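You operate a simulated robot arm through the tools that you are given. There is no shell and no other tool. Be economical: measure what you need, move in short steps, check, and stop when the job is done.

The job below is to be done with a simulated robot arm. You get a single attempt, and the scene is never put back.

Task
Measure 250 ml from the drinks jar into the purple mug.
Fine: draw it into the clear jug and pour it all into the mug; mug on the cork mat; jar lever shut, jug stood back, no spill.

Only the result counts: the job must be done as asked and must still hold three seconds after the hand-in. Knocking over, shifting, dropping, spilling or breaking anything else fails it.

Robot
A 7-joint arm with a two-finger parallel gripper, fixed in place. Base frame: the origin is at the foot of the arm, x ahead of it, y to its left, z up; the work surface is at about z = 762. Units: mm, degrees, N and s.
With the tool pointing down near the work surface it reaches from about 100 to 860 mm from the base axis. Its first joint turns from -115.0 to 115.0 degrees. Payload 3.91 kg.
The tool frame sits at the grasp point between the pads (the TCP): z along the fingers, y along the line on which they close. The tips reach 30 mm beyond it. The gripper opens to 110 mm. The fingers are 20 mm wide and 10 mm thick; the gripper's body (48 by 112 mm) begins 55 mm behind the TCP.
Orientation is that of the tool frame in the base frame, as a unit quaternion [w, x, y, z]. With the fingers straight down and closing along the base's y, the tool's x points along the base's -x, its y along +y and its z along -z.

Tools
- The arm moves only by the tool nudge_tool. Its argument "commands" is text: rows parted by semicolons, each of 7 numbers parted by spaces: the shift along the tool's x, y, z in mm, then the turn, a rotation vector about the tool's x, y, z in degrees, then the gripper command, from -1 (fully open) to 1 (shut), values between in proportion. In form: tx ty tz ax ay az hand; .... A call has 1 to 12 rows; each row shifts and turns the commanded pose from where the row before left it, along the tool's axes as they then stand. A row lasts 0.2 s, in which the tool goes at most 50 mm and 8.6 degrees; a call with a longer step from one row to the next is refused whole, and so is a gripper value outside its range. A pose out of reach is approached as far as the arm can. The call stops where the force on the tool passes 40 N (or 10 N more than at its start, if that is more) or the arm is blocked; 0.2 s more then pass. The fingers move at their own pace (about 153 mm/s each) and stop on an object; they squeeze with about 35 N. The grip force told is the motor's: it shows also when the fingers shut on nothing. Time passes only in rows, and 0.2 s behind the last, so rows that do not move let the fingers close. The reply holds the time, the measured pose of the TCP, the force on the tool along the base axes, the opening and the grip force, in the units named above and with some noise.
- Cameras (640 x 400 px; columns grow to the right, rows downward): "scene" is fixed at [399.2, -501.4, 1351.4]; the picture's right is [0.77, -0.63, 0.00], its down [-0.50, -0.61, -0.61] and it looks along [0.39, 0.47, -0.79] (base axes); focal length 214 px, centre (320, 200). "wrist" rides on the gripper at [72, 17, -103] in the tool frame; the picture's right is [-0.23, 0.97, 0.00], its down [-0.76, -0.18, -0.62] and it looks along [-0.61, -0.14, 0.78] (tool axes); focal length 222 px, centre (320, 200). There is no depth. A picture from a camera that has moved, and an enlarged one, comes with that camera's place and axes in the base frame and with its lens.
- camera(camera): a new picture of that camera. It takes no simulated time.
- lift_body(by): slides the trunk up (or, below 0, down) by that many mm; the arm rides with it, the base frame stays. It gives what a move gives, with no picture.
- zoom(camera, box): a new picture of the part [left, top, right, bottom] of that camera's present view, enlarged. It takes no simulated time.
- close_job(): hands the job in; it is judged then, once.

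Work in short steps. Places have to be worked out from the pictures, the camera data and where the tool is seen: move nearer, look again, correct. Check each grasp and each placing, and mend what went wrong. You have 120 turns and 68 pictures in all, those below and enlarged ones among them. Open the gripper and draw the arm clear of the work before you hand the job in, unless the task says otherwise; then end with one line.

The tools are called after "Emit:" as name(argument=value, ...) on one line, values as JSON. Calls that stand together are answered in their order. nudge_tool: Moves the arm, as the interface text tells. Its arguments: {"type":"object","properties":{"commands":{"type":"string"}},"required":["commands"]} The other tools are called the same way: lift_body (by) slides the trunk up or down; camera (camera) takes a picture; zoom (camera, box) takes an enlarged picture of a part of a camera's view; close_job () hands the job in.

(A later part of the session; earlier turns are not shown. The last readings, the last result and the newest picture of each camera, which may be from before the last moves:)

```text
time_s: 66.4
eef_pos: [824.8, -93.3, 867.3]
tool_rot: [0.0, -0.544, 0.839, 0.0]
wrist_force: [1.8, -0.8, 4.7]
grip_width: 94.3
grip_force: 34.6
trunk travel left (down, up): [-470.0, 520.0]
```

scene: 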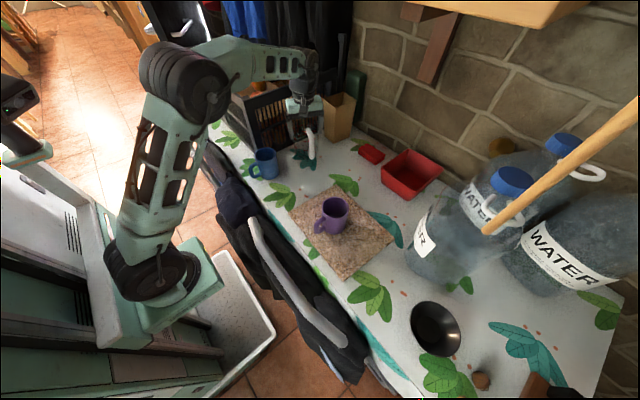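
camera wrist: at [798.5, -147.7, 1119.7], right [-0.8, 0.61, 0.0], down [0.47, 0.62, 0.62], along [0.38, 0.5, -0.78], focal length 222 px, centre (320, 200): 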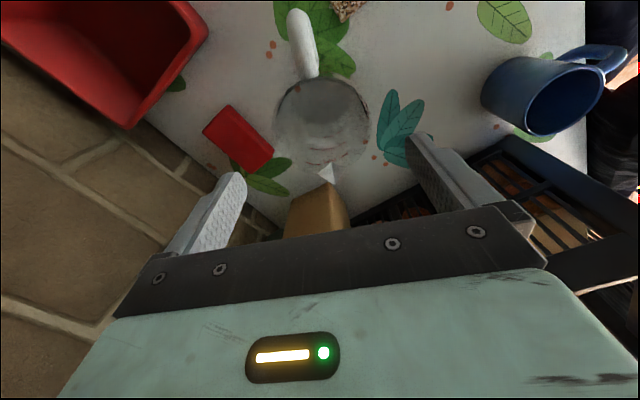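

Contact is clear now (4.7 N). I release, rise clear and withdraw from under the shelf, turning back to the standard yaw.

Emit:
nudge_tool(commands="0 0 0 0 0 0 -1;0 0 0 0 0 0 -1;0 0 -40 0 0 0 -1;0 0 -45 0 0 0 -1;0 0 -45 0 0 0 -1;0 0 -15 0 0 0 -1;15 33.4 0 0 0 0 -1;15 33.4 0 0 0 0 -1;15 33.4 0 0 0 0 -1;0 0 0 0 0 0 -1")

Emit:
nudge_tool(commands="0 0 0 0 0 8.25 -1;0 0 0 0 0 8.25 -1;0 0 0 0 0 8.25 -1;0 0 0 0 0 8.25 -1;0 0 0 0 0 8.25 -1;0 0 0 0 0 8.25 -1;0 0 0 0 0 8.25 -1;0 0 0 0 0 8.25 -1;0 0 0 0 0 0 -1")

Emit:
lift_body(by=400)

Emit:
zoom(camera="scene", box=[290, 100, 390, 200])

```text
time_s: 68.6
eef_pos: [715.3, -90.7, 1013.2]
tool_rot: [0.0, -0.543, 0.839, 0.001]
wrist_force: [-0.2, -0.1, 0.4]
grip_width: 109.7
grip_force: 0.0
trunk travel left (down, up): [-470.0, 520.0]
```

```text
time_s: 70.6
eef_pos: [714.2, -92.6, 1013.5]
tool_rot: [0.0, 0.002, 1.0, -0.001]
wrist_force: [0.5, 0.0, 0.2]
grip_width: 110.1
grip_force: 0.0
trunk travel left (down, up): [-470.0, 520.0]
```

```text
time_s: 74.5
eef_pos: [716.7, -92.8, 1413.7]
tool_rot: [0.0, 0.001, 1.0, 0.0]
wrist_force: [0.1, 0.4, -0.3]
grip_width: 110.0
grip_force: 0.1
trunk travel left (down, up): [-870.0, 120.0]
```

```text
4.00 times, centred on (340, 150) of scene
camera zoom: at [399.2, -501.4, 1351.4], right [0.77, -0.63, 0.0], down [-0.5, -0.61, -0.61], along [0.39, 0.47, -0.79], focal length 858 px, centre (240, 400)
```

zoom: 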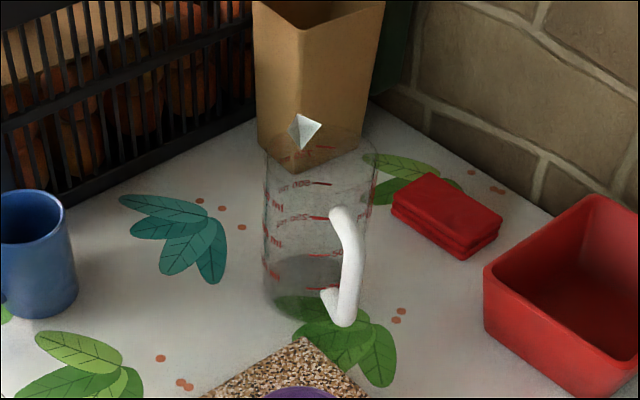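

The jug stands nicely under the tap. For the lever, I'll point the tool horizontally along +x with the fingers closing vertically on the knob. First comes the 90° pitch, in free space.

Emit:
nudge_tool(commands="0 0 0 0 -8.2 0 -1;0 0 0 0 -8.2 0 -1;0 0 0 0 -8.2 0 -1;0 0 0 0 -8.2 0 -1;0 0 0 0 -8.2 0 -1;0 0 0 0 -8.2 0 -1;0 0 0 0 -8.2 0 -1;0 0 0 0 -8.2 0 -1;0 0 0 0 -8.2 0 -1;0 0 0 0 -8.2 0 -1;0 0 0 0 -8 0 -1;0 0 0 0 0 0 -1")

Emit:
nudge_tool(commands="0 0 0 0 0 -8.2 -1;0 0 0 0 0 -8.2 -1;0 0 0 0 0 -8.2 -1;0 0 0 0 0 -8.2 -1;0 0 0 0 0 -8.2 -0.4;0 0 0 0 0 -8.2 -0.4;0 0 0 0 0 -8.2 0.2;0 0 0 0 0 -8.2 0.2;0 0 0 0 0 -8.2 0.2;0 0 0 0 0 -8.2 0.2;0 0 0 0 0 -8 0.2;0 0 0 0 0 0 0.2")

Emit:
camera(camera="wrist")

```text
time_s: 77.1
eef_pos: [713.4, -90.7, 1413.2]
tool_rot: [0.707, -0.002, 0.708, 0.0]
wrist_force: [-0.5, 1.2, 0.5]
grip_width: 110.0
grip_force: 0.0
out of reach, approached as far as the arm can: row 8
trunk travel left (down, up): [-870.0, 120.0]
```

```text
time_s: 79.7
eef_pos: [715.4, -93.2, 1413.6]
tool_rot: [0.499, -0.5, 0.501, -0.5]
wrist_force: [0.9, 0.2, -0.5]
grip_width: 43.9
grip_force: 0.1
trunk travel left (down, up): [-870.0, 120.0]
```

```text
31 pictures are left
camera wrist: at [611.3, -164.9, 1397.2], right [0.0, 0.23, -0.97], down [-0.62, 0.76, 0.18], along [0.78, 0.61, 0.14], focal length 222 px, centre (320, 200)
```

wrist: 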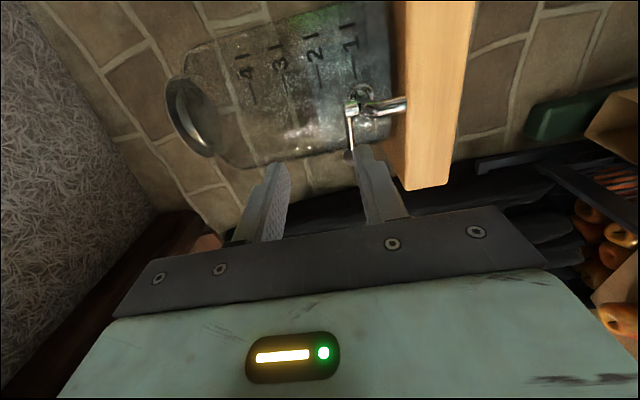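

I now see the tap from the side. The knob is at about (844,-37,1388), agreeing across views, and the spout tip is at x≈825, over the jug's centre. I line the fingers up with the knob, still short of it.

Emit:
nudge_tool(commands="-28 12.7 20 0 0 0 0.2;-28 12.7 20 0 0 0 0.2;0 0 15 0 0 0 0.2;0 0 0 0 0 0 0.2")

Emit:
zoom(camera="wrist", box=[220, 80, 440, 230])

```text
time_s: 80.7
eef_pos: [745.6, -35.6, 1410.9]
tool_rot: [0.499, -0.5, 0.501, -0.5]
wrist_force: [-0.2, 0.2, 0.0]
grip_width: 44.2
grip_force: 0.2
out of reach, approached as far as the arm can: row 1, 2, 3
trunk travel left (down, up): [-870.0, 120.0]
```

```text
2.67 times, centred on (330, 155) of wrist
camera zoom: at [641.7, -107.5, 1394.9], right [0.0, 0.23, -0.97], down [-0.62, 0.76, 0.18], along [0.78, 0.61, 0.14], focal length 592 px, centre (293, 320)
```

zoom: 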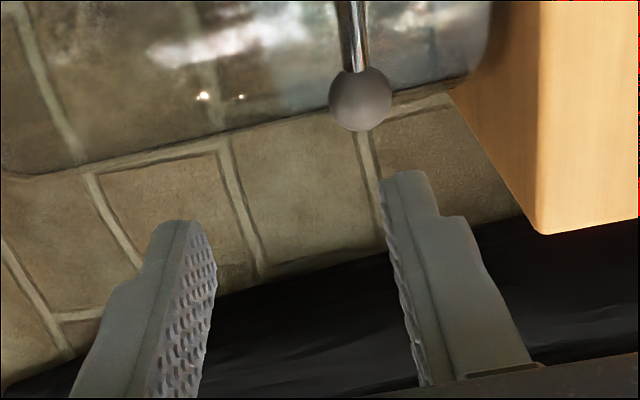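

The knob is in view, but the arm stopped short at this trunk height. I lower the trunk and raise the hand relative to it, to get a more comfortable posture.

Emit:
lift_body(by=-150)

Emit:
nudge_tool(commands="0 -42 0 0 0 0 0.2;0 -42 0 0 0 0 0.2;0 -42 0 0 0 0 0.2;0 0 0 0 0 0 0.2")

```text
time_s: 82.4
eef_pos: [746.2, -35.8, 1261.3]
tool_rot: [0.499, -0.5, 0.501, -0.5]
wrist_force: [-0.4, 0.0, -0.4]
grip_width: 44.0
grip_force: 0.1
trunk travel left (down, up): [-720.0, 270.0]
```

```text
time_s: 83.4
eef_pos: [749.0, -37.3, 1388.7]
tool_rot: [0.5, -0.5, 0.501, -0.5]
wrist_force: [-0.8, 0.4, 0.3]
grip_width: 44.1
grip_force: 0.1
trunk travel left (down, up): [-720.0, 270.0]
```

The hand is at (749,-37,1389) and the knob at (845,-37,1387), about 21 mm across. I advance 76 mm so the pads straddle it, without closing.

Emit:
nudge_tool(commands="0 0 38 0 0 0 0.2;0 1 38 0 0 0 0.2;0 0 0 0 0 0 0.2")

Emit:
camera(camera="wrist")

```text
time_s: 84.2
eef_pos: [824.1, -35.7, 1385.4]
tool_rot: [-0.5, 0.5, -0.5, 0.5]
wrist_force: [-0.2, 0.3, 0.1]
grip_width: 44.0
grip_force: 0.0
trunk travel left (down, up): [-720.0, 270.0]
```

```text
29 pictures are left
camera wrist: at [719.5, -107.8, 1369.4], right [0.0, 0.23, -0.97], down [-0.62, 0.76, 0.18], along [0.78, 0.61, 0.14], focal length 222 px, centre (320, 200)
```

wrist: 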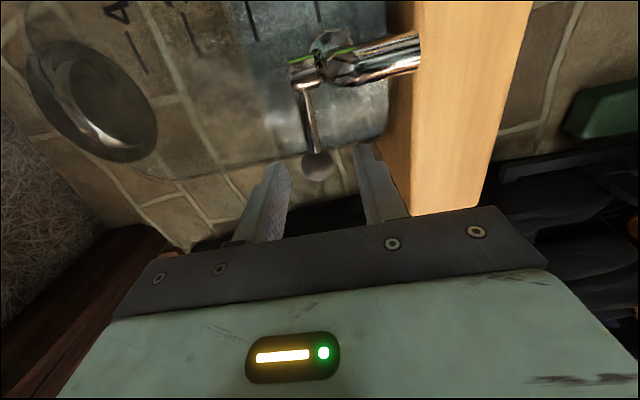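

The knob lies between the fingertips. I close on it and check for contact.

Emit:
nudge_tool(commands="0 -1.5 4 0 0 0 0.2;0 0 0 0 0 0 0.6;0 0 0 0 0 0 1;0 0 0 0 0 0 1")

Emit:
zoom(camera="wrist", box=[240, 20, 440, 220])

```text
time_s: 85.2
eef_pos: [826.6, -35.3, 1387.1]
tool_rot: [0.499, -0.5, 0.502, -0.499]
wrist_force: [0.2, 0.3, 0.3]
grip_width: 20.8
grip_force: 45.4
trunk travel left (down, up): [-720.0, 270.0]
```

```text
2.00 times, centred on (340, 120) of wrist
camera zoom: at [722.0, -107.5, 1370.9], right [0.0, 0.23, -0.97], down [-0.62, 0.76, 0.18], along [0.78, 0.61, 0.14], focal length 444 px, centre (280, 360)
```

zoom: 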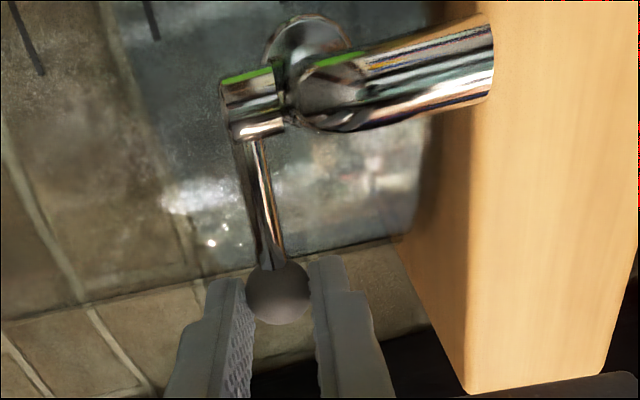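

The knob is gripped (20.8 mm). I try a small 10° turn toward -x, and watch force and flow.

Emit:
nudge_tool(commands="0.8 0 -9.2 0 0 0 1")

Emit:
zoom(camera="wrist", box=[240, 20, 440, 220])

```text
time_s: 85.6
eef_pos: [820.1, -36.6, 1387.2]
tool_rot: [-0.499, 0.501, -0.499, 0.501]
wrist_force: [19.0, 3.5, 4.5]
grip_width: 21.1
grip_force: 44.8
trunk travel left (down, up): [-720.0, 270.0]
```

```text
2.00 times, centred on (340, 120) of wrist
camera zoom: at [715.1, -108.1, 1370.7], right [0.0, 0.23, -0.97], down [-0.62, 0.76, 0.18], along [0.78, 0.61, 0.14], focal length 444 px, centre (280, 360)
```

zoom: 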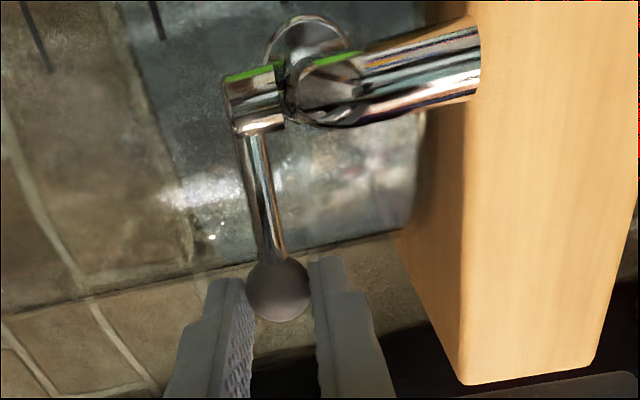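

The knob followed about 7 mm with roughly 19 N of resistance, and no stream yet. I turn further along the arc.

Emit:
nudge_tool(commands="2.4 0 -9 0 0 0 1")

Emit:
zoom(camera="wrist", box=[240, 20, 440, 220])

```text
time_s: 86.0
eef_pos: [809.9, -37.0, 1386.9]
tool_rot: [-0.499, 0.501, -0.501, 0.499]
wrist_force: [19.7, 6.0, 6.2]
grip_width: 21.0
grip_force: 45.0
trunk travel left (down, up): [-720.0, 270.0]
```

```text
2.00 times, centred on (340, 120) of wrist
camera zoom: at [705.8, -109.7, 1370.7], right [0.0, 0.23, -0.97], down [-0.62, 0.76, 0.18], along [0.78, 0.61, 0.14], focal length 444 px, centre (280, 360)
```

zoom: 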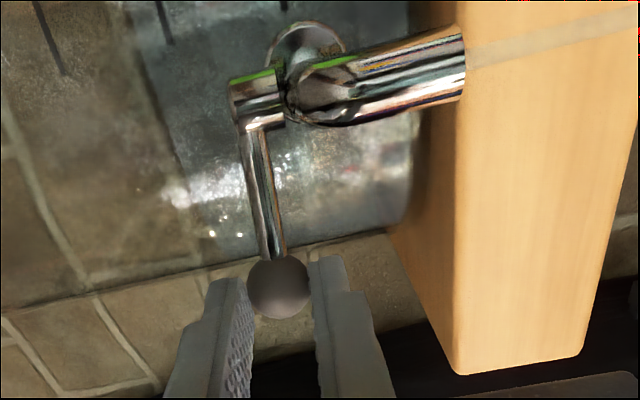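

A stream has started falling from the spout. I check with the scene camera that it lands in the jug (no time passes).

Emit:
zoom(camera="scene", box=[310, 110, 370, 185])

```text
5.33 times, centred on (340, 148) of scene
camera zoom: at [399.2, -501.4, 1351.4], right [0.77, -0.63, 0.0], down [-0.5, -0.61, -0.61], along [0.39, 0.47, -0.79], focal length 1144 px, centre (213, 480)
```

zoom: 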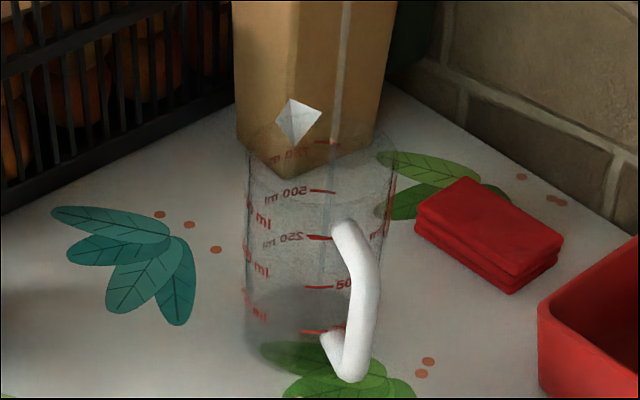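

The stream falls straight into the jug. The 250 ml line is visible, with mirrored numbers on the back wall and 500 above it. I hold for about a second, then look at the level.

Emit:
nudge_tool(commands="0 0 0 0 0 0 1;0 0 0 0 0 0 1;0 0 0 0 0 0 1;0 0 0 0 0 0 1")

Emit:
zoom(camera="scene", box=[320, 125, 360, 185])

```text
time_s: 87.0
eef_pos: [810.3, -37.7, 1387.4]
tool_rot: [-0.499, 0.5, -0.5, 0.5]
wrist_force: [19.6, 10.7, 9.9]
grip_width: 20.6
grip_force: 44.8
trunk travel left (down, up): [-720.0, 270.0]
```

```text
6.67 times, centred on (340, 155) of scene
camera zoom: at [399.2, -501.4, 1351.4], right [0.77, -0.63, 0.0], down [-0.5, -0.61, -0.61], along [0.39, 0.47, -0.79], focal length 1430 px, centre (187, 500)
```

zoom: 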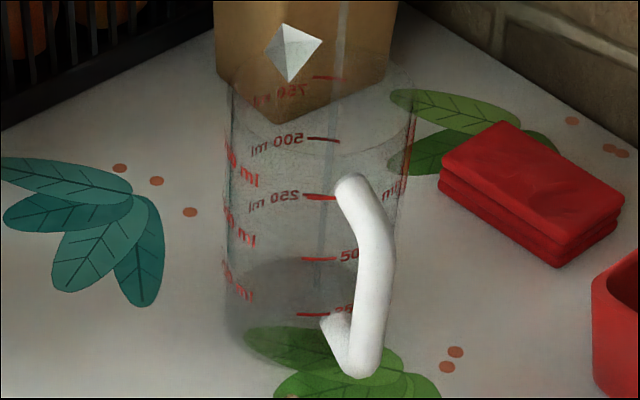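

The level is still too low to see; the flow is slow at this angle. I hold another 2.4 s.

Emit:
nudge_tool(commands="0 0 0 0 0 0 1;0 0 0 0 0 0 1;0 0 0 0 0 0 1;0 0 0 0 0 0 1;0 0 0 0 0 0 1;0 0 0 0 0 0 1;0 0 0 0 0 0 1;0 0 0 0 0 0 1;0 0 0 0 0 0 1;0 0 0 0 0 0 1;0 0 0 0 0 0 1")

Emit:
zoom(camera="scene", box=[320, 125, 360, 185])

```text
time_s: 89.4
eef_pos: [808.8, -37.7, 1387.6]
tool_rot: [-0.499, 0.501, -0.5, 0.501]
wrist_force: [13.6, 12.7, 10.8]
grip_width: 21.0
grip_force: 45.5
trunk travel left (down, up): [-720.0, 270.0]
```

```text
6.67 times, centred on (340, 155) of scene
camera zoom: at [399.2, -501.4, 1351.4], right [0.77, -0.63, 0.0], down [-0.5, -0.61, -0.61], along [0.39, 0.47, -0.79], focal length 1430 px, centre (187, 500)
```

zoom: 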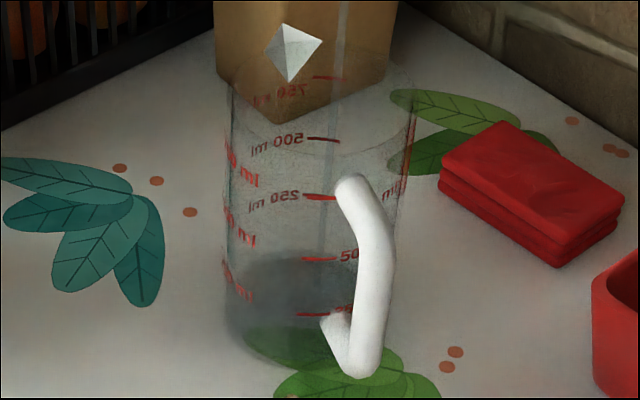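

The surface has risen (back edge from row ~268 to ~250, with the 250 line at 195), so the jug is roughly a quarter of the way. I hold twice more for about 5 s, then check.

Emit:
nudge_tool(commands="0 0 0 0 0 0 1;0 0 0 0 0 0 1;0 0 0 0 0 0 1;0 0 0 0 0 0 1;0 0 0 0 0 0 1;0 0 0 0 0 0 1;0 0 0 0 0 0 1;0 0 0 0 0 0 1;0 0 0 0 0 0 1;0 0 0 0 0 0 1;0 0 0 0 0 0 1;0 0 0 0 0 0 1")

Emit:
nudge_tool(commands="0 0 0 0 0 0 1;0 0 0 0 0 0 1;0 0 0 0 0 0 1;0 0 0 0 0 0 1;0 0 0 0 0 0 1;0 0 0 0 0 0 1;0 0 0 0 0 0 1;0 0 0 0 0 0 1;0 0 0 0 0 0 1;0 0 0 0 0 0 1")

Emit:
zoom(camera="scene", box=[320, 125, 360, 185])

```text
time_s: 92.0
eef_pos: [809.1, -37.1, 1387.6]
tool_rot: [-0.499, 0.5, -0.5, 0.5]
wrist_force: [7.2, 12.3, 8.6]
grip_width: 21.0
grip_force: 44.8
trunk travel left (down, up): [-720.0, 270.0]
```

```text
time_s: 94.2
eef_pos: [808.8, -37.6, 1387.0]
tool_rot: [0.499, -0.5, 0.501, -0.5]
wrist_force: [3.0, 11.5, 4.8]
grip_width: 21.3
grip_force: 45.0
trunk travel left (down, up): [-720.0, 270.0]
```

```text
6.67 times, centred on (340, 155) of scene
camera zoom: at [399.2, -501.4, 1351.4], right [0.77, -0.63, 0.0], down [-0.5, -0.61, -0.61], along [0.39, 0.47, -0.79], focal length 1430 px, centre (187, 500)
```

zoom: 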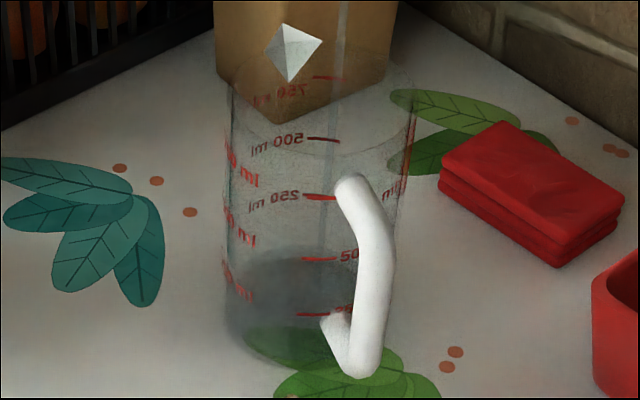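

The rise has slowed and the pull force has decayed, so the opening is small. I turn the lever about 12° further and hold briefly.

Emit:
nudge_tool(commands="4 0 -9 0 0 0 1;0 0 0 0 0 0 1;0 0 0 0 0 0 1;0 0 0 0 0 0 1;0 0 0 0 0 0 1;0 0 0 0 0 0 1")

Emit:
zoom(camera="scene", box=[320, 125, 360, 185])

```text
time_s: 95.6
eef_pos: [801.2, -41.4, 1387.6]
tool_rot: [-0.499, 0.501, -0.5, 0.5]
wrist_force: [11.4, 11.7, 3.3]
grip_width: 20.8
grip_force: 45.0
trunk travel left (down, up): [-720.0, 270.0]
```

```text
6.67 times, centred on (340, 155) of scene
camera zoom: at [399.2, -501.4, 1351.4], right [0.77, -0.63, 0.0], down [-0.5, -0.61, -0.61], along [0.39, 0.47, -0.79], focal length 1430 px, centre (187, 500)
```

zoom: 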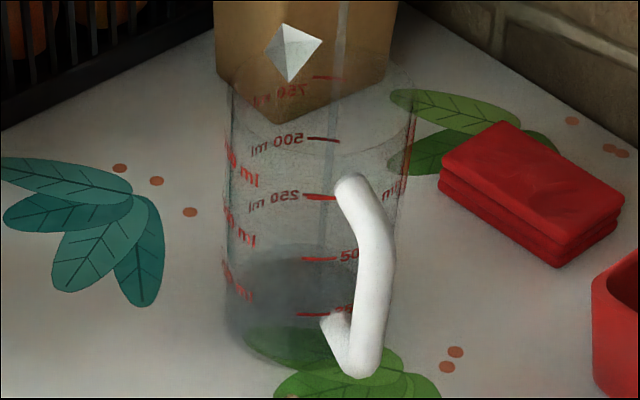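

The surface edge is near row 242. I hold another 2.6 s and recheck.

Emit:
nudge_tool(commands="0 0 0 0 0 0 1;0 0 0 0 0 0 1;0 0 0 0 0 0 1;0 0 0 0 0 0 1;0 0 0 0 0 0 1;0 0 0 0 0 0 1;0 0 0 0 0 0 1;0 0 0 0 0 0 1;0 0 0 0 0 0 1;0 0 0 0 0 0 1;0 0 0 0 0 0 1;0 0 0 0 0 0 1")

Emit:
zoom(camera="scene", box=[325, 140, 355, 180])

```text
time_s: 98.2
eef_pos: [800.2, -41.6, 1387.2]
tool_rot: [-0.499, 0.5, -0.5, 0.501]
wrist_force: [3.4, 10.9, 1.5]
grip_width: 20.7
grip_force: 44.8
trunk travel left (down, up): [-720.0, 270.0]
```

```text
10.00 times, centred on (340, 160) of scene
camera zoom: at [399.2, -501.4, 1351.4], right [0.77, -0.63, 0.0], down [-0.5, -0.61, -0.61], along [0.39, 0.47, -0.79], focal length 2145 px, centre (120, 600)
```

zoom: 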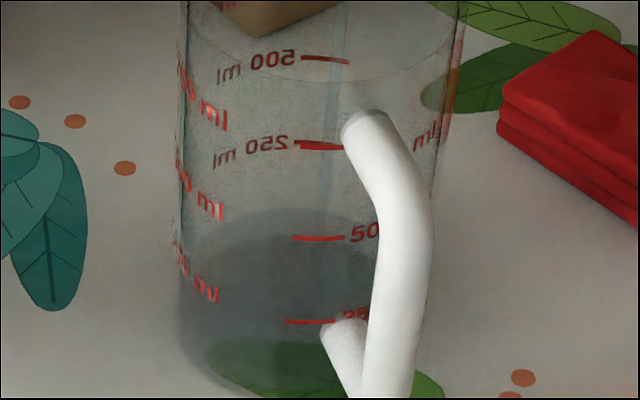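

The level is now clearly readable: its back edge is at row 210, with the 250 line at 146 and a 500–250 spacing of 87, so about 75–80 ml. I open the lever another ~15° to speed it up, hold a second and check.

Emit:
nudge_tool(commands="8.4 0 -11 0 0 0 1;0 0 0 0 0 0 1;0 0 0 0 0 0 1;0 0 0 0 0 0 1;0 0 0 0 0 0 1;0 0 0 0 0 0 1;0 0 0 0 0 0 1;0 0 0 0 0 0 1;0 0 0 0 0 0 1")

Emit:
zoom(camera="scene", box=[325, 140, 355, 180])

```text
time_s: 100.2
eef_pos: [789.1, -52.0, 1388.2]
tool_rot: [0.499, -0.5, 0.501, -0.5]
wrist_force: [0.6, -0.3, -0.5]
grip_width: 0.0
grip_force: 38.0
trunk travel left (down, up): [-720.0, 270.0]
```

```text
10.00 times, centred on (340, 160) of scene
camera zoom: at [399.2, -501.4, 1351.4], right [0.77, -0.63, 0.0], down [-0.5, -0.61, -0.61], along [0.39, 0.47, -0.79], focal length 2145 px, centre (120, 600)
```

zoom: 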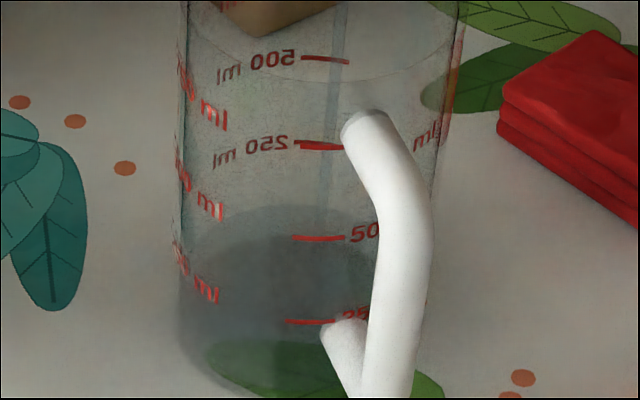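

The fingers slipped off the knob; the stream keeps running slowly into the jug. I look at the lever's position to re-grip.

Emit:
zoom(camera="wrist", box=[240, 20, 440, 220])

```text
2.00 times, centred on (340, 120) of wrist
camera zoom: at [684.8, -123.6, 1370.9], right [0.0, 0.23, -0.97], down [-0.62, 0.76, 0.18], along [0.78, 0.61, 0.14], focal length 444 px, centre (280, 360)
```

zoom: 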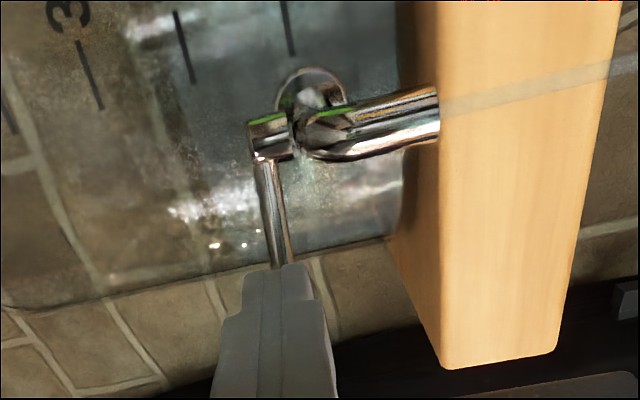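

The lever rests open at about 10° by itself and gives a slow steady stream of about 6 ml/s, which is ideal for measuring. I place the closed fingertips just in front of the knob, ready to push it shut, and let the jug fill.

Emit:
nudge_tool(commands="-7 0 -4 0 0 0 1;-7 0 0 0 0 0 1;0 0 0 0 0 0 1;0 0 0 0 0 0 1;0 0 0 0 0 0 1;0 0 0 0 0 0 1;0 0 0 0 0 0 1;0 0 0 0 0 0 1;0 0 0 0 0 0 1;0 0 0 0 0 0 1;0 0 0 0 0 0 1;0 0 0 0 0 0 1")

Emit:
nudge_tool(commands="0 0 0 0 0 0 1;0 0 0 0 0 0 1;0 0 0 0 0 0 1;0 0 0 0 0 0 1;0 0 0 0 0 0 1;0 0 0 0 0 0 1;0 0 0 0 0 0 1;0 0 0 0 0 0 1;0 0 0 0 0 0 1;0 0 0 0 0 0 1;0 0 0 0 0 0 1;0 0 0 0 0 0 1")

Emit:
zoom(camera="scene", box=[325, 140, 355, 180])

```text
time_s: 102.8
eef_pos: [784.8, -37.9, 1387.7]
tool_rot: [0.499, -0.5, 0.501, -0.5]
wrist_force: [-0.5, 0.2, -0.5]
grip_width: 0.0
grip_force: 37.8
trunk travel left (down, up): [-720.0, 270.0]
```

```text
time_s: 105.4
eef_pos: [784.7, -37.4, 1388.1]
tool_rot: [0.499, -0.499, 0.501, -0.5]
wrist_force: [0.1, 0.2, 0.0]
grip_width: 0.0
grip_force: 37.4
trunk travel left (down, up): [-720.0, 270.0]
```

```text
10.00 times, centred on (340, 160) of scene
camera zoom: at [399.2, -501.4, 1351.4], right [0.77, -0.63, 0.0], down [-0.5, -0.61, -0.61], along [0.39, 0.47, -0.79], focal length 2145 px, centre (120, 600)
```

zoom: 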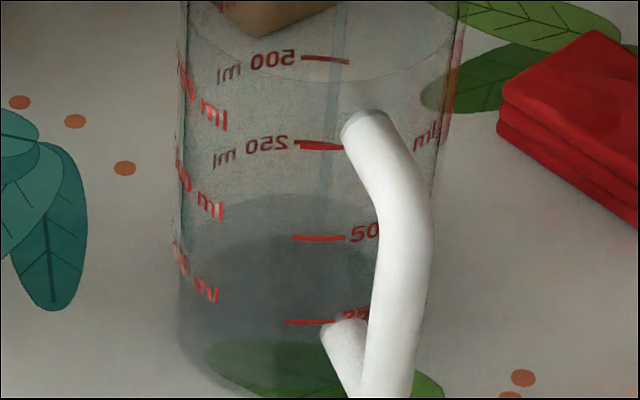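

The surface edge is at row ~195, rising about 2.3 px/s, so about 21 s remain to reach row 146. I hold for 15.6 s and recheck.

Emit:
nudge_tool(commands="0 0 0 0 0 0 1;0 0 0 0 0 0 1;0 0 0 0 0 0 1;0 0 0 0 0 0 1;0 0 0 0 0 0 1;0 0 0 0 0 0 1;0 0 0 0 0 0 1;0 0 0 0 0 0 1;0 0 0 0 0 0 1;0 0 0 0 0 0 1;0 0 0 0 0 0 1;0 0 0 0 0 0 1")

Emit:
nudge_tool(commands="0 0 0 0 0 0 1;0 0 0 0 0 0 1;0 0 0 0 0 0 1;0 0 0 0 0 0 1;0 0 0 0 0 0 1;0 0 0 0 0 0 1;0 0 0 0 0 0 1;0 0 0 0 0 0 1;0 0 0 0 0 0 1;0 0 0 0 0 0 1;0 0 0 0 0 0 1;0 0 0 0 0 0 1")

Emit:
nudge_tool(commands="0 0 0 0 0 0 1;0 0 0 0 0 0 1;0 0 0 0 0 0 1;0 0 0 0 0 0 1;0 0 0 0 0 0 1;0 0 0 0 0 0 1;0 0 0 0 0 0 1;0 0 0 0 0 0 1;0 0 0 0 0 0 1;0 0 0 0 0 0 1;0 0 0 0 0 0 1;0 0 0 0 0 0 1")

Emit:
nudge_tool(commands="0 0 0 0 0 0 1;0 0 0 0 0 0 1;0 0 0 0 0 0 1;0 0 0 0 0 0 1;0 0 0 0 0 0 1;0 0 0 0 0 0 1;0 0 0 0 0 0 1;0 0 0 0 0 0 1;0 0 0 0 0 0 1;0 0 0 0 0 0 1;0 0 0 0 0 0 1;0 0 0 0 0 0 1")

Emit:
nudge_tool(commands="0 0 0 0 0 0 1;0 0 0 0 0 0 1;0 0 0 0 0 0 1;0 0 0 0 0 0 1;0 0 0 0 0 0 1;0 0 0 0 0 0 1;0 0 0 0 0 0 1;0 0 0 0 0 0 1;0 0 0 0 0 0 1;0 0 0 0 0 0 1;0 0 0 0 0 0 1;0 0 0 0 0 0 1")

Emit:
zoom(camera="scene", box=[325, 140, 355, 180])

```text
time_s: 108.0
eef_pos: [785.0, -37.6, 1387.7]
tool_rot: [0.499, -0.5, 0.501, -0.5]
wrist_force: [0.2, 0.6, 1.2]
grip_width: 0.0
grip_force: 37.6
trunk travel left (down, up): [-720.0, 270.0]
```

```text
time_s: 110.6
eef_pos: [785.0, -37.6, 1388.2]
tool_rot: [0.499, -0.5, 0.501, -0.5]
wrist_force: [-1.1, -0.2, 0.6]
grip_width: 0.0
grip_force: 38.1
trunk travel left (down, up): [-720.0, 270.0]
```

```text
time_s: 113.2
eef_pos: [784.7, -37.2, 1388.0]
tool_rot: [0.499, -0.5, 0.501, -0.5]
wrist_force: [0.6, -0.3, -0.1]
grip_width: 0.1
grip_force: 36.7
trunk travel left (down, up): [-720.0, 270.0]
```

```text
time_s: 115.8
eef_pos: [784.9, -37.9, 1388.4]
tool_rot: [0.499, -0.5, 0.501, -0.5]
wrist_force: [-0.3, 0.3, 0.4]
grip_width: 0.1
grip_force: 38.0
trunk travel left (down, up): [-720.0, 270.0]
```

```text
time_s: 118.4
eef_pos: [784.8, -39.2, 1388.0]
tool_rot: [0.499, -0.5, 0.501, -0.5]
wrist_force: [1.2, 0.2, 0.2]
grip_width: 0.0
grip_force: 37.6
trunk travel left (down, up): [-720.0, 270.0]
```

```text
10.00 times, centred on (340, 160) of scene
camera zoom: at [399.2, -501.4, 1351.4], right [0.77, -0.63, 0.0], down [-0.5, -0.61, -0.61], along [0.39, 0.47, -0.79], focal length 2145 px, centre (120, 600)
```

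zoom: 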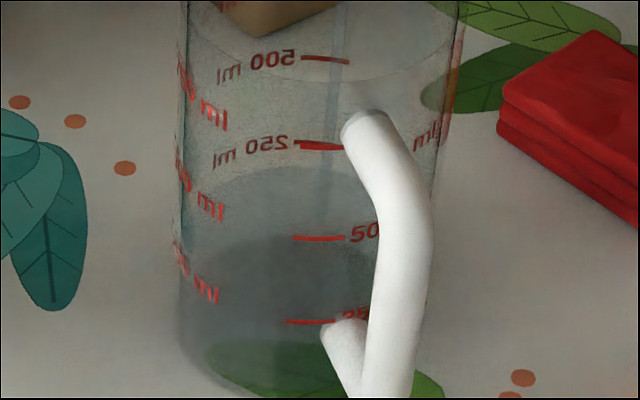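

The edge is at row ~168, rising about 2.1 px/s, so about 10 s remain. I hold 7.8 s more and recheck.

Emit:
nudge_tool(commands="0 0 0 0 0 0 1;0 0 0 0 0 0 1;0 0 0 0 0 0 1;0 0 0 0 0 0 1;0 0 0 0 0 0 1;0 0 0 0 0 0 1;0 0 0 0 0 0 1;0 0 0 0 0 0 1;0 0 0 0 0 0 1;0 0 0 0 0 0 1;0 0 0 0 0 0 1;0 0 0 0 0 0 1")

Emit:
nudge_tool(commands="0 0 0 0 0 0 1;0 0 0 0 0 0 1;0 0 0 0 0 0 1;0 0 0 0 0 0 1;0 0 0 0 0 0 1;0 0 0 0 0 0 1;0 0 0 0 0 0 1;0 0 0 0 0 0 1;0 0 0 0 0 0 1;0 0 0 0 0 0 1;0 0 0 0 0 0 1;0 0 0 0 0 0 1")

Emit:
nudge_tool(commands="0 0 0 0 0 0 1;0 0 0 0 0 0 1;0 0 0 0 0 0 1;0 0 0 0 0 0 1;0 0 0 0 0 0 1;0 0 0 0 0 0 1;0 0 0 0 0 0 1;0 0 0 0 0 0 1;0 0 0 0 0 0 1;0 0 0 0 0 0 1;0 0 0 0 0 0 1;0 0 0 0 0 0 1")

Emit:
zoom(camera="scene", box=[325, 140, 355, 180])

```text
time_s: 121.0
eef_pos: [784.8, -37.4, 1388.9]
tool_rot: [0.499, -0.5, 0.501, -0.5]
wrist_force: [0.0, 0.4, 0.7]
grip_width: 0.0
grip_force: 37.6
trunk travel left (down, up): [-720.0, 270.0]
```

```text
time_s: 123.6
eef_pos: [783.8, -37.6, 1387.9]
tool_rot: [0.499, -0.5, 0.501, -0.5]
wrist_force: [0.5, -0.5, -0.4]
grip_width: 0.0
grip_force: 37.7
trunk travel left (down, up): [-720.0, 270.0]
```

```text
time_s: 126.2
eef_pos: [785.4, -37.2, 1386.8]
tool_rot: [0.5, -0.5, 0.501, -0.5]
wrist_force: [0.1, 0.6, -0.4]
grip_width: 0.1
grip_force: 38.1
trunk travel left (down, up): [-720.0, 270.0]
```

```text
10.00 times, centred on (340, 160) of scene
camera zoom: at [399.2, -501.4, 1351.4], right [0.77, -0.63, 0.0], down [-0.5, -0.61, -0.61], along [0.39, 0.47, -0.79], focal length 2145 px, centre (120, 600)
```

zoom: 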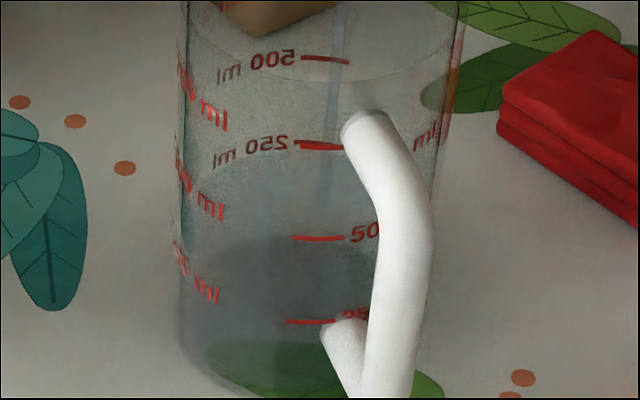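

The edge is at row ~153, nearly at the line, and wall thickness may offset the reading slightly. I push the lever shut now, then read the level square-on.

Emit:
nudge_tool(commands="0 0 8 0 0 0 1;0 0 7 0 0 0 1;0 0 4.5 0 0 0 1")

Emit:
zoom(camera="wrist", box=[240, 20, 440, 220])

```text
time_s: 127.0
eef_pos: [803.4, -37.2, 1388.0]
tool_rot: [0.498, -0.5, 0.502, -0.5]
wrist_force: [-0.1, 0.3, -0.8]
grip_width: 0.1
grip_force: 37.8
trunk travel left (down, up): [-720.0, 270.0]
```

```text
2.00 times, centred on (340, 120) of wrist
camera zoom: at [699.1, -109.9, 1371.3], right [0.0, 0.23, -0.97], down [-0.62, 0.76, 0.18], along [0.78, 0.6, 0.14], focal length 444 px, centre (280, 360)
```

zoom: 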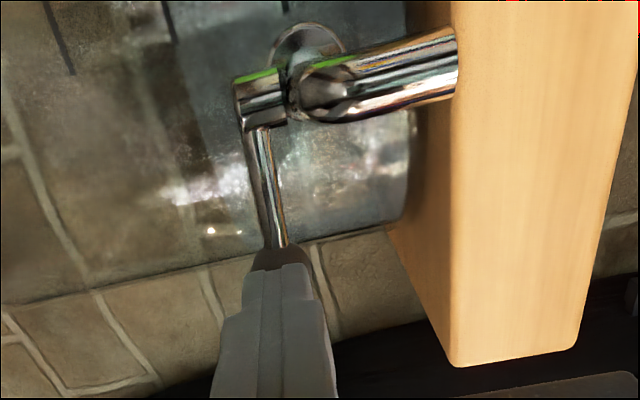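

The stream has stopped. I nudge 2 mm further to be sure the lever is fully seated and read the force.

Emit:
nudge_tool(commands="0 0 2 0 0 0 1;0 0 0 0 0 0 1")

```text
time_s: 127.6
eef_pos: [806.0, -37.7, 1388.3]
tool_rot: [0.499, -0.5, 0.501, -0.5]
wrist_force: [0.5, -0.2, -0.2]
grip_width: 0.0
grip_force: 37.6
trunk travel left (down, up): [-720.0, 270.0]
```

Emit:
nudge_tool(commands="0 0 2 0 0 0 1;0 0 0 0 0 0 1")

```text
time_s: 128.2
eef_pos: [806.8, -38.0, 1386.9]
tool_rot: [0.499, -0.5, 0.501, -0.5]
wrist_force: [0.3, 0.0, -0.2]
grip_width: 0.0
grip_force: 37.4
trunk travel left (down, up): [-720.0, 270.0]
```

Emit:
nudge_tool(commands="0 0 3 0 0 0 1;0 0 0 0 0 0 1")

Emit:
zoom(camera="wrist", box=[240, 20, 440, 220])

```text
time_s: 128.8
eef_pos: [810.4, -35.9, 1386.8]
tool_rot: [0.498, -0.501, 0.501, -0.499]
wrist_force: [-13.3, 2.3, -4.0]
grip_width: 0.2
grip_force: 37.9
trunk travel left (down, up): [-720.0, 270.0]
```

```text
2.00 times, centred on (340, 120) of wrist
camera zoom: at [705.0, -109.0, 1371.1], right [0.0, 0.23, -0.97], down [-0.62, 0.76, 0.18], along [0.78, 0.61, 0.14], focal length 444 px, centre (280, 360)
```

zoom: 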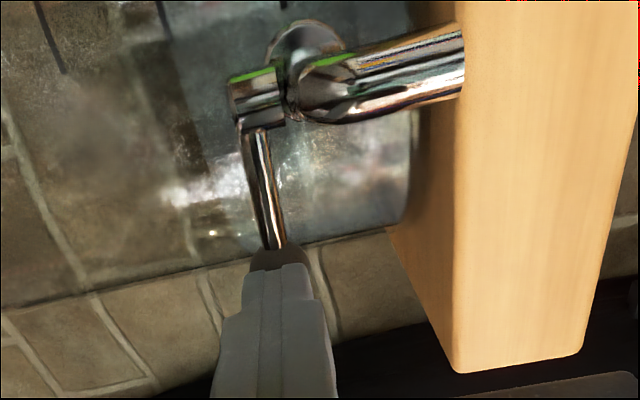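

The lever is now firmly against its stop (13 N), with no stream. I back away from it and take a very tight view of the jug to compare front and back edges with the two 250 lines.

Emit:
nudge_tool(commands="0 0 -40 0 0 0 1;0 0 -40 0 0 0 1;0 0 -20 0 0 0 1;0 0 0 0 0 0 1;0 0 0 0 0 0 1")

Emit:
zoom(camera="scene", box=[330, 148, 354, 178])

```text
time_s: 130.0
eef_pos: [710.5, -38.4, 1391.9]
tool_rot: [0.499, -0.5, 0.501, -0.5]
wrist_force: [0.0, 0.2, 0.2]
grip_width: 0.0
grip_force: 38.0
trunk travel left (down, up): [-720.0, 270.0]
```

```text
13.33 times, centred on (342, 163) of scene
camera zoom: at [399.2, -501.4, 1351.4], right [0.77, -0.63, 0.0], down [-0.5, -0.61, -0.61], along [0.39, 0.47, -0.79], focal length 2860 px, centre (27, 693)
```

zoom: 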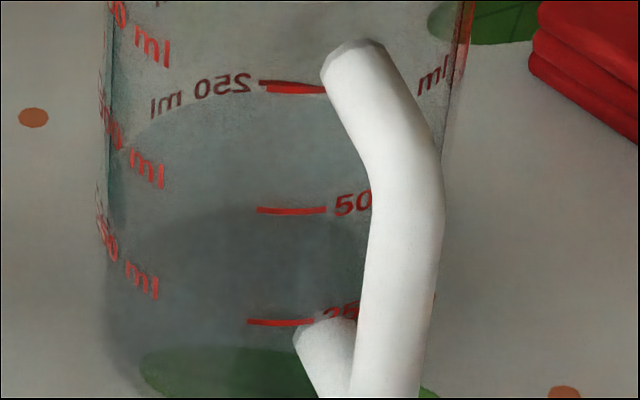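

My reading: the water's back edge is about 0.95 px below the line at native scale (250 ml spacing is 8.25 px). Less the wall-thickness offset, that is about 15 ml short, and the flow has been a constant ~6 ml/s. I'll re-grip the knob and give it a short ~2.3 s top-up.

Emit:
nudge_tool(commands="0 0 0 0 0 0 0.2;-1 2 30 0 0 0 0.2;-1 2 30 0 0 0 0.2;0 0 30 0 0 0 0.2;0 0 26 0 0 0 0.2;0 0 0 0 0 0 0.2;0 0 0 0 0 0 1;0 0 0 0 0 0 1;0 0 0 0 0 0 1")

```text
time_s: 132.0
eef_pos: [826.6, -35.2, 1387.3]
tool_rot: [-0.499, 0.5, -0.5, 0.501]
wrist_force: [8.1, 0.8, 11.8]
grip_width: 20.8
grip_force: 44.9
trunk travel left (down, up): [-720.0, 270.0]
```

The knob is gripped as before. I pull it open, hold about 2 s and push it back, all in one call.

Emit:
nudge_tool(commands="0.8 0 -9.2 0 0 0 1;2.4 0 -9 0 0 0 1;0 0 0 0 0 0 1;0 0 0 0 0 0 1;0 0 0 0 0 0 1;0 0 0 0 0 0 1;0 0 0 0 0 0 1;0 0 0 0 0 0 1;0 0 0 0 0 0 1;-2.4 0 9 0 0 0 1;-0.8 0 9.2 0 0 0 1;0 0 0 0 0 0 1")

Emit:
zoom(camera="scene", box=[330, 148, 354, 178])

```text
time_s: 134.6
eef_pos: [824.3, -38.0, 1386.4]
tool_rot: [-0.499, 0.499, -0.5, 0.501]
wrist_force: [-15.9, -0.2, 17.3]
grip_width: 21.1
grip_force: 45.2
trunk travel left (down, up): [-720.0, 270.0]
```

```text
13.33 times, centred on (342, 163) of scene
camera zoom: at [399.2, -501.4, 1351.4], right [0.77, -0.63, 0.0], down [-0.5, -0.61, -0.61], along [0.39, 0.47, -0.79], focal length 2860 px, centre (27, 693)
```

zoom: 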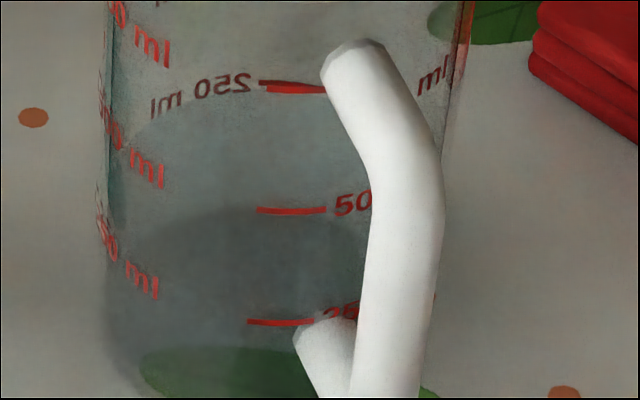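

The surface is now just under the line, perhaps 8–10 ml short. I give one more short pulse of about 1.4 s and then check that the tap is shut.

Emit:
nudge_tool(commands="0.8 0 -9.2 0 0 0 1;2.4 0 -9 0 0 0 1;0 0 0 0 0 0 1;0 0 0 0 0 0 1;0 0 0 0 0 0 1;0 0 0 0 0 0 1;-2.4 0 9 0 0 0 1;-0.8 0 9.2 0 0 0 1;0 0 2 0 0 0 1;0 0 0 0 0 0 1")

Emit:
camera(camera="wrist")

```text
time_s: 136.8
eef_pos: [822.1, -36.7, 1386.7]
tool_rot: [-0.5, 0.499, -0.5, 0.502]
wrist_force: [-14.5, -5.8, 25.4]
grip_width: 21.1
grip_force: 45.9
out of reach, approached as far as the arm can: row 9
trunk travel left (down, up): [-720.0, 270.0]
```

```text
10 pictures are left
camera wrist: at [718.7, -108.3, 1370.1], right [0.0, 0.23, -0.97], down [-0.62, 0.76, 0.18], along [0.78, 0.6, 0.14], focal length 222 px, centre (320, 200)
```

wrist: 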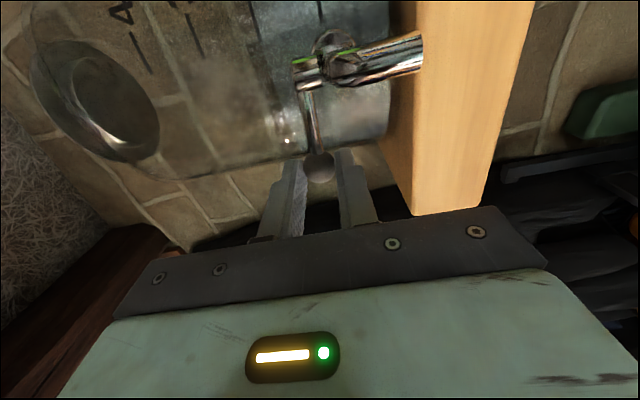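

There is no stream. I release, back off, close the fingers and push the knob once more firmly to its stop.

Emit:
nudge_tool(commands="0 0 0 0 0 0 0.2;0 0 0 0 0 0 0.2;0 0 -30 0 0 0 0.2;0 0 -15 0 0 0 0.2;0 0 0 0 0 0 1;0 0 0 0 0 0 1")

```text
time_s: 138.2
eef_pos: [780.8, -34.3, 1384.2]
tool_rot: [-0.5, 0.501, -0.5, 0.5]
wrist_force: [0.0, -1.4, -0.1]
grip_width: 0.3
grip_force: 35.0
trunk travel left (down, up): [-720.0, 270.0]
```

Emit:
nudge_tool(commands="1 -3 10 0 0 0 1;1 0 10 0 0 0 1;0 0 6 0 0 0 1;0 0 4 0 0 0 1;0 0 0 0 0 0 1")

```text
time_s: 139.4
eef_pos: [809.2, -37.4, 1388.3]
tool_rot: [0.499, -0.5, 0.502, -0.499]
wrist_force: [-10.8, 1.9, -0.7]
grip_width: 0.0
grip_force: 34.6
trunk travel left (down, up): [-720.0, 270.0]
```

The knob sits at its stop with about 11 N, the same place as before, so the tap is shut. I back off, and undo the roll and pitch.

Emit:
nudge_tool(commands="0 0 -40 0 0 0 1;0 0 -45 0 0 0 1;0 0 -20 0 0 8 0;0 0 0 0 0 8.2 -1;0 0 0 0 0 8.2 -1;0 0 0 0 0 8.2 -1;0 0 0 0 0 8.2 -1;0 0 0 0 0 8.2 -1;0 0 0 0 0 8.2 -1;0 0 0 0 0 8.2 -1;0 0 0 0 0 8.2 -1;0 0 0 0 0 8.2 -1")

Emit:
nudge_tool(commands="0 0 0 0 0 8.2 -1;0 0 0 0 8 0 -1;0 0 0 0 8.2 0 -1;0 0 0 0 8.2 0 -1;0 0 0 0 8.2 0 -1;0 0 0 0 8.2 0 -1;0 0 0 0 8.2 0 -1;0 0 0 0 8.2 0 -1;0 0 0 0 8.2 0 -1;0 0 0 0 8.2 0 -1;0 0 0 0 8.2 0 -1;0 0 0 0 8.2 0 -1")

```text
time_s: 142.0
eef_pos: [705.5, -37.0, 1387.9]
tool_rot: [0.705, -0.049, 0.706, -0.051]
wrist_force: [-0.2, 0.1, -0.2]
grip_width: 109.8
grip_force: 0.1
trunk travel left (down, up): [-720.0, 270.0]
```

```text
time_s: 144.6
eef_pos: [706.3, -32.5, 1387.5]
tool_rot: [-0.002, 0.002, 1.0, 0.0]
wrist_force: [0.0, -0.1, 1.0]
grip_width: 110.0
grip_force: 0.0
out of reach, approached as far as the arm can: row 4
trunk travel left (down, up): [-720.0, 270.0]
```

The tool points down again. I lower to the working height, yaw to -66° and go above the jug.

Emit:
lift_body(by=-250)

Emit:
nudge_tool(commands="0 0 40 0 0 -8.25 -1;0 0 40 0 0 -8.25 -1;0 0 40 0 0 -8.25 -1;0 0 4 0 0 -8.25 -1;0 0 0 0 0 -8.25 -1;0 0 0 0 0 -8.25 -1;0 0 0 0 0 -8.25 -1;0 0 0 0 0 -8.25 -1;2 -34 0 0 0 0 -1;2 -34 0 0 0 0 -1;2.6 -34 0 0 0 0 -1;0 -30.7 0 0 0 0 -1")

Emit:
camera(camera="wrist")

```text
time_s: 147.2
eef_pos: [704.6, -32.0, 1136.9]
tool_rot: [-0.002, 0.0, 1.0, 0.0]
wrist_force: [-0.4, 0.2, 0.8]
grip_width: 109.9
grip_force: 0.0
trunk travel left (down, up): [-470.0, 520.0]
```

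```text
time_s: 149.8
eef_pos: [822.3, -94.0, 1013.5]
tool_rot: [-0.001, -0.543, 0.84, 0.0]
wrist_force: [0.3, 0.2, 1.0]
grip_width: 110.0
grip_force: 0.1
trunk travel left (down, up): [-470.0, 520.0]
```

```text
9 pictures are left
camera wrist: at [776.2, -153.5, 1117.9], right [-0.8, 0.61, 0.0], down [0.47, 0.62, 0.62], along [0.38, 0.5, -0.78], focal length 222 px, centre (320, 200)
```

wrist: 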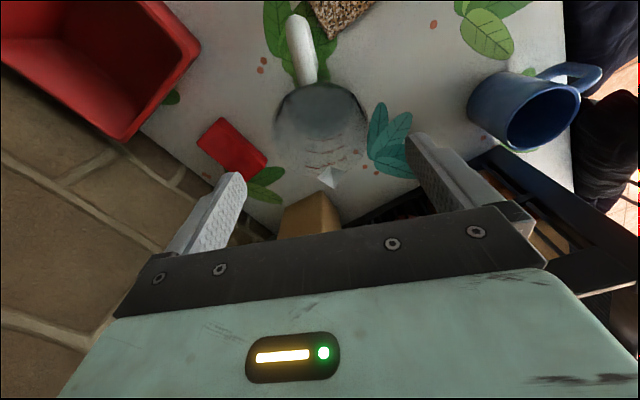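

The jug is aligned with the gripper. I descend, grip at the same height as before and lift slowly.

Emit:
nudge_tool(commands="-1.7 -1.4 40 0 0 0 -1;0 0 40 0 0 0 -1;0 0 40 0 0 0 -1;0 0 26 0 0 0 -1;0 0 0 0 0 0 1;0 0 0 0 0 0 1;0 0 0 0 0 0 1;0 0 -3 0 0 0 1;0 0 -6 0 0 0 1;0 0 -10 0 0 0 1;0 0 -15 0 0 0 1;0 0 0 0 0 0 1")

Emit:
nudge_tool(commands="0 0 -20 0 0 0 1;0 0 -20 0 0 0 1;0 0 -20 0 0 0 1;0 0 -20 0 0 0 1;0 0 -15 0 0 0 1;0 0 -5 0 0 0 1;0 0 0 0 0 0 1")

Emit:
camera(camera="scene")

```text
time_s: 152.4
eef_pos: [823.9, -93.1, 900.8]
tool_rot: [-0.002, -0.544, 0.839, 0.0]
wrist_force: [0.1, 0.5, -3.0]
grip_width: 94.5
grip_force: 34.7
trunk travel left (down, up): [-470.0, 520.0]
```

```text
time_s: 154.0
eef_pos: [825.3, -94.4, 1002.2]
tool_rot: [-0.001, -0.543, 0.839, 0.0]
wrist_force: [0.2, 0.5, -2.7]
grip_width: 94.6
grip_force: 34.7
trunk travel left (down, up): [-470.0, 520.0]
```

```text
8 pictures are left
```

scene: 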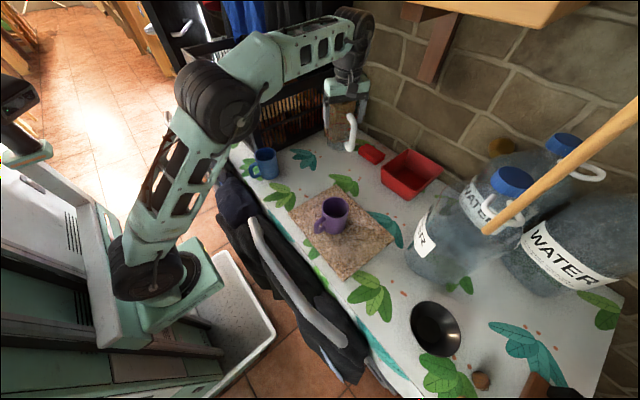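

The jug is held full, with about 2.8 N of weight. I carry it slowly to the mug side at (650,-322) and turn to yaw -90°, so the spout faces +y.

Emit:
nudge_tool(commands="10 2 0 0 0 0 1;25 6 0 0 0 0 1;29 7 0 0 0 0 1;29 7 0 0 0 0 1;29 7 0 0 0 0 1;29 7 0 0 0 0 1;29 7 0 0 0 0 1;29 7 0 0 0 0 1;29 7 0 0 0 0 1;25 6 0 0 0 0 1;16.6 4.2 0 0 0 0 1;0 0 0 0 0 0 1")

Emit:
nudge_tool(commands="0 0 0 0 0 -2 1;0 0 0 0 0 -4 1;0 0 0 0 0 -4 1;0 0 0 0 0 -4 1;0 0 0 0 0 -4 1;0 0 0 0 0 -4 1;0 0 0 0 0 -2 1;0 0 0 0 0 0 1")

```text
time_s: 156.6
eef_pos: [650.2, -320.8, 1001.5]
tool_rot: [-0.001, -0.544, 0.839, 0.0]
wrist_force: [0.7, -0.1, -4.1]
grip_width: 94.7
grip_force: 35.1
trunk travel left (down, up): [-470.0, 520.0]
```

```text
time_s: 158.4
eef_pos: [649.6, -320.3, 1000.8]
tool_rot: [-0.001, -0.706, 0.708, 0.0]
wrist_force: [-0.2, -0.7, -4.1]
grip_width: 94.4
grip_force: 35.4
trunk travel left (down, up): [-470.0, 520.0]
```

I'm in position at (650,-320,1001). I tilt gently to 48°; nothing should flow yet.

Emit:
nudge_tool(commands="0 0 0 0 3 0 1;0 0 0 0 4 0 1;0 0 0 0 4 0 1;0 0 0 0 4 0 1;0 0 0 0 4 0 1;0 0 0 0 4 0 1;0 0 0 0 5 0 1;0 0 0 0 5 0 1;0 0 0 0 5 0 1;0 0 0 0 5 0 1;0 0 0 0 5 0 1;0 0 0 0 0 0 1")

Emit:
zoom(camera="scene", box=[270, 110, 430, 260])

```text
time_s: 161.0
eef_pos: [649.5, -320.9, 1002.7]
tool_rot: [-0.289, -0.645, 0.646, -0.287]
wrist_force: [0.2, -0.3, -5.0]
grip_width: 94.6
grip_force: 34.8
trunk travel left (down, up): [-470.0, 520.0]
```

```text
2.67 times, centred on (350, 185) of scene
camera zoom: at [399.2, -501.4, 1351.4], right [0.77, -0.63, 0.0], down [-0.5, -0.61, -0.61], along [0.39, 0.47, -0.79], focal length 572 px, centre (240, 240)
```

zoom: 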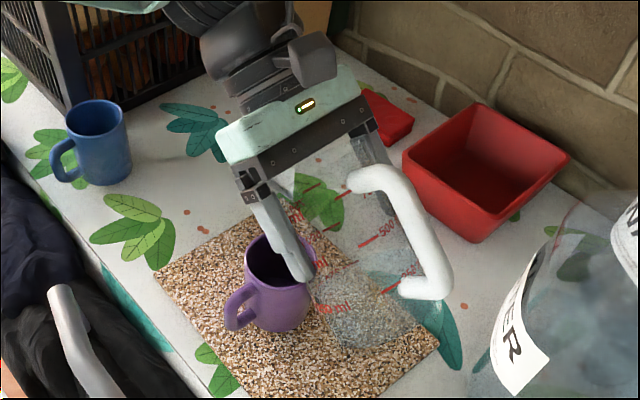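

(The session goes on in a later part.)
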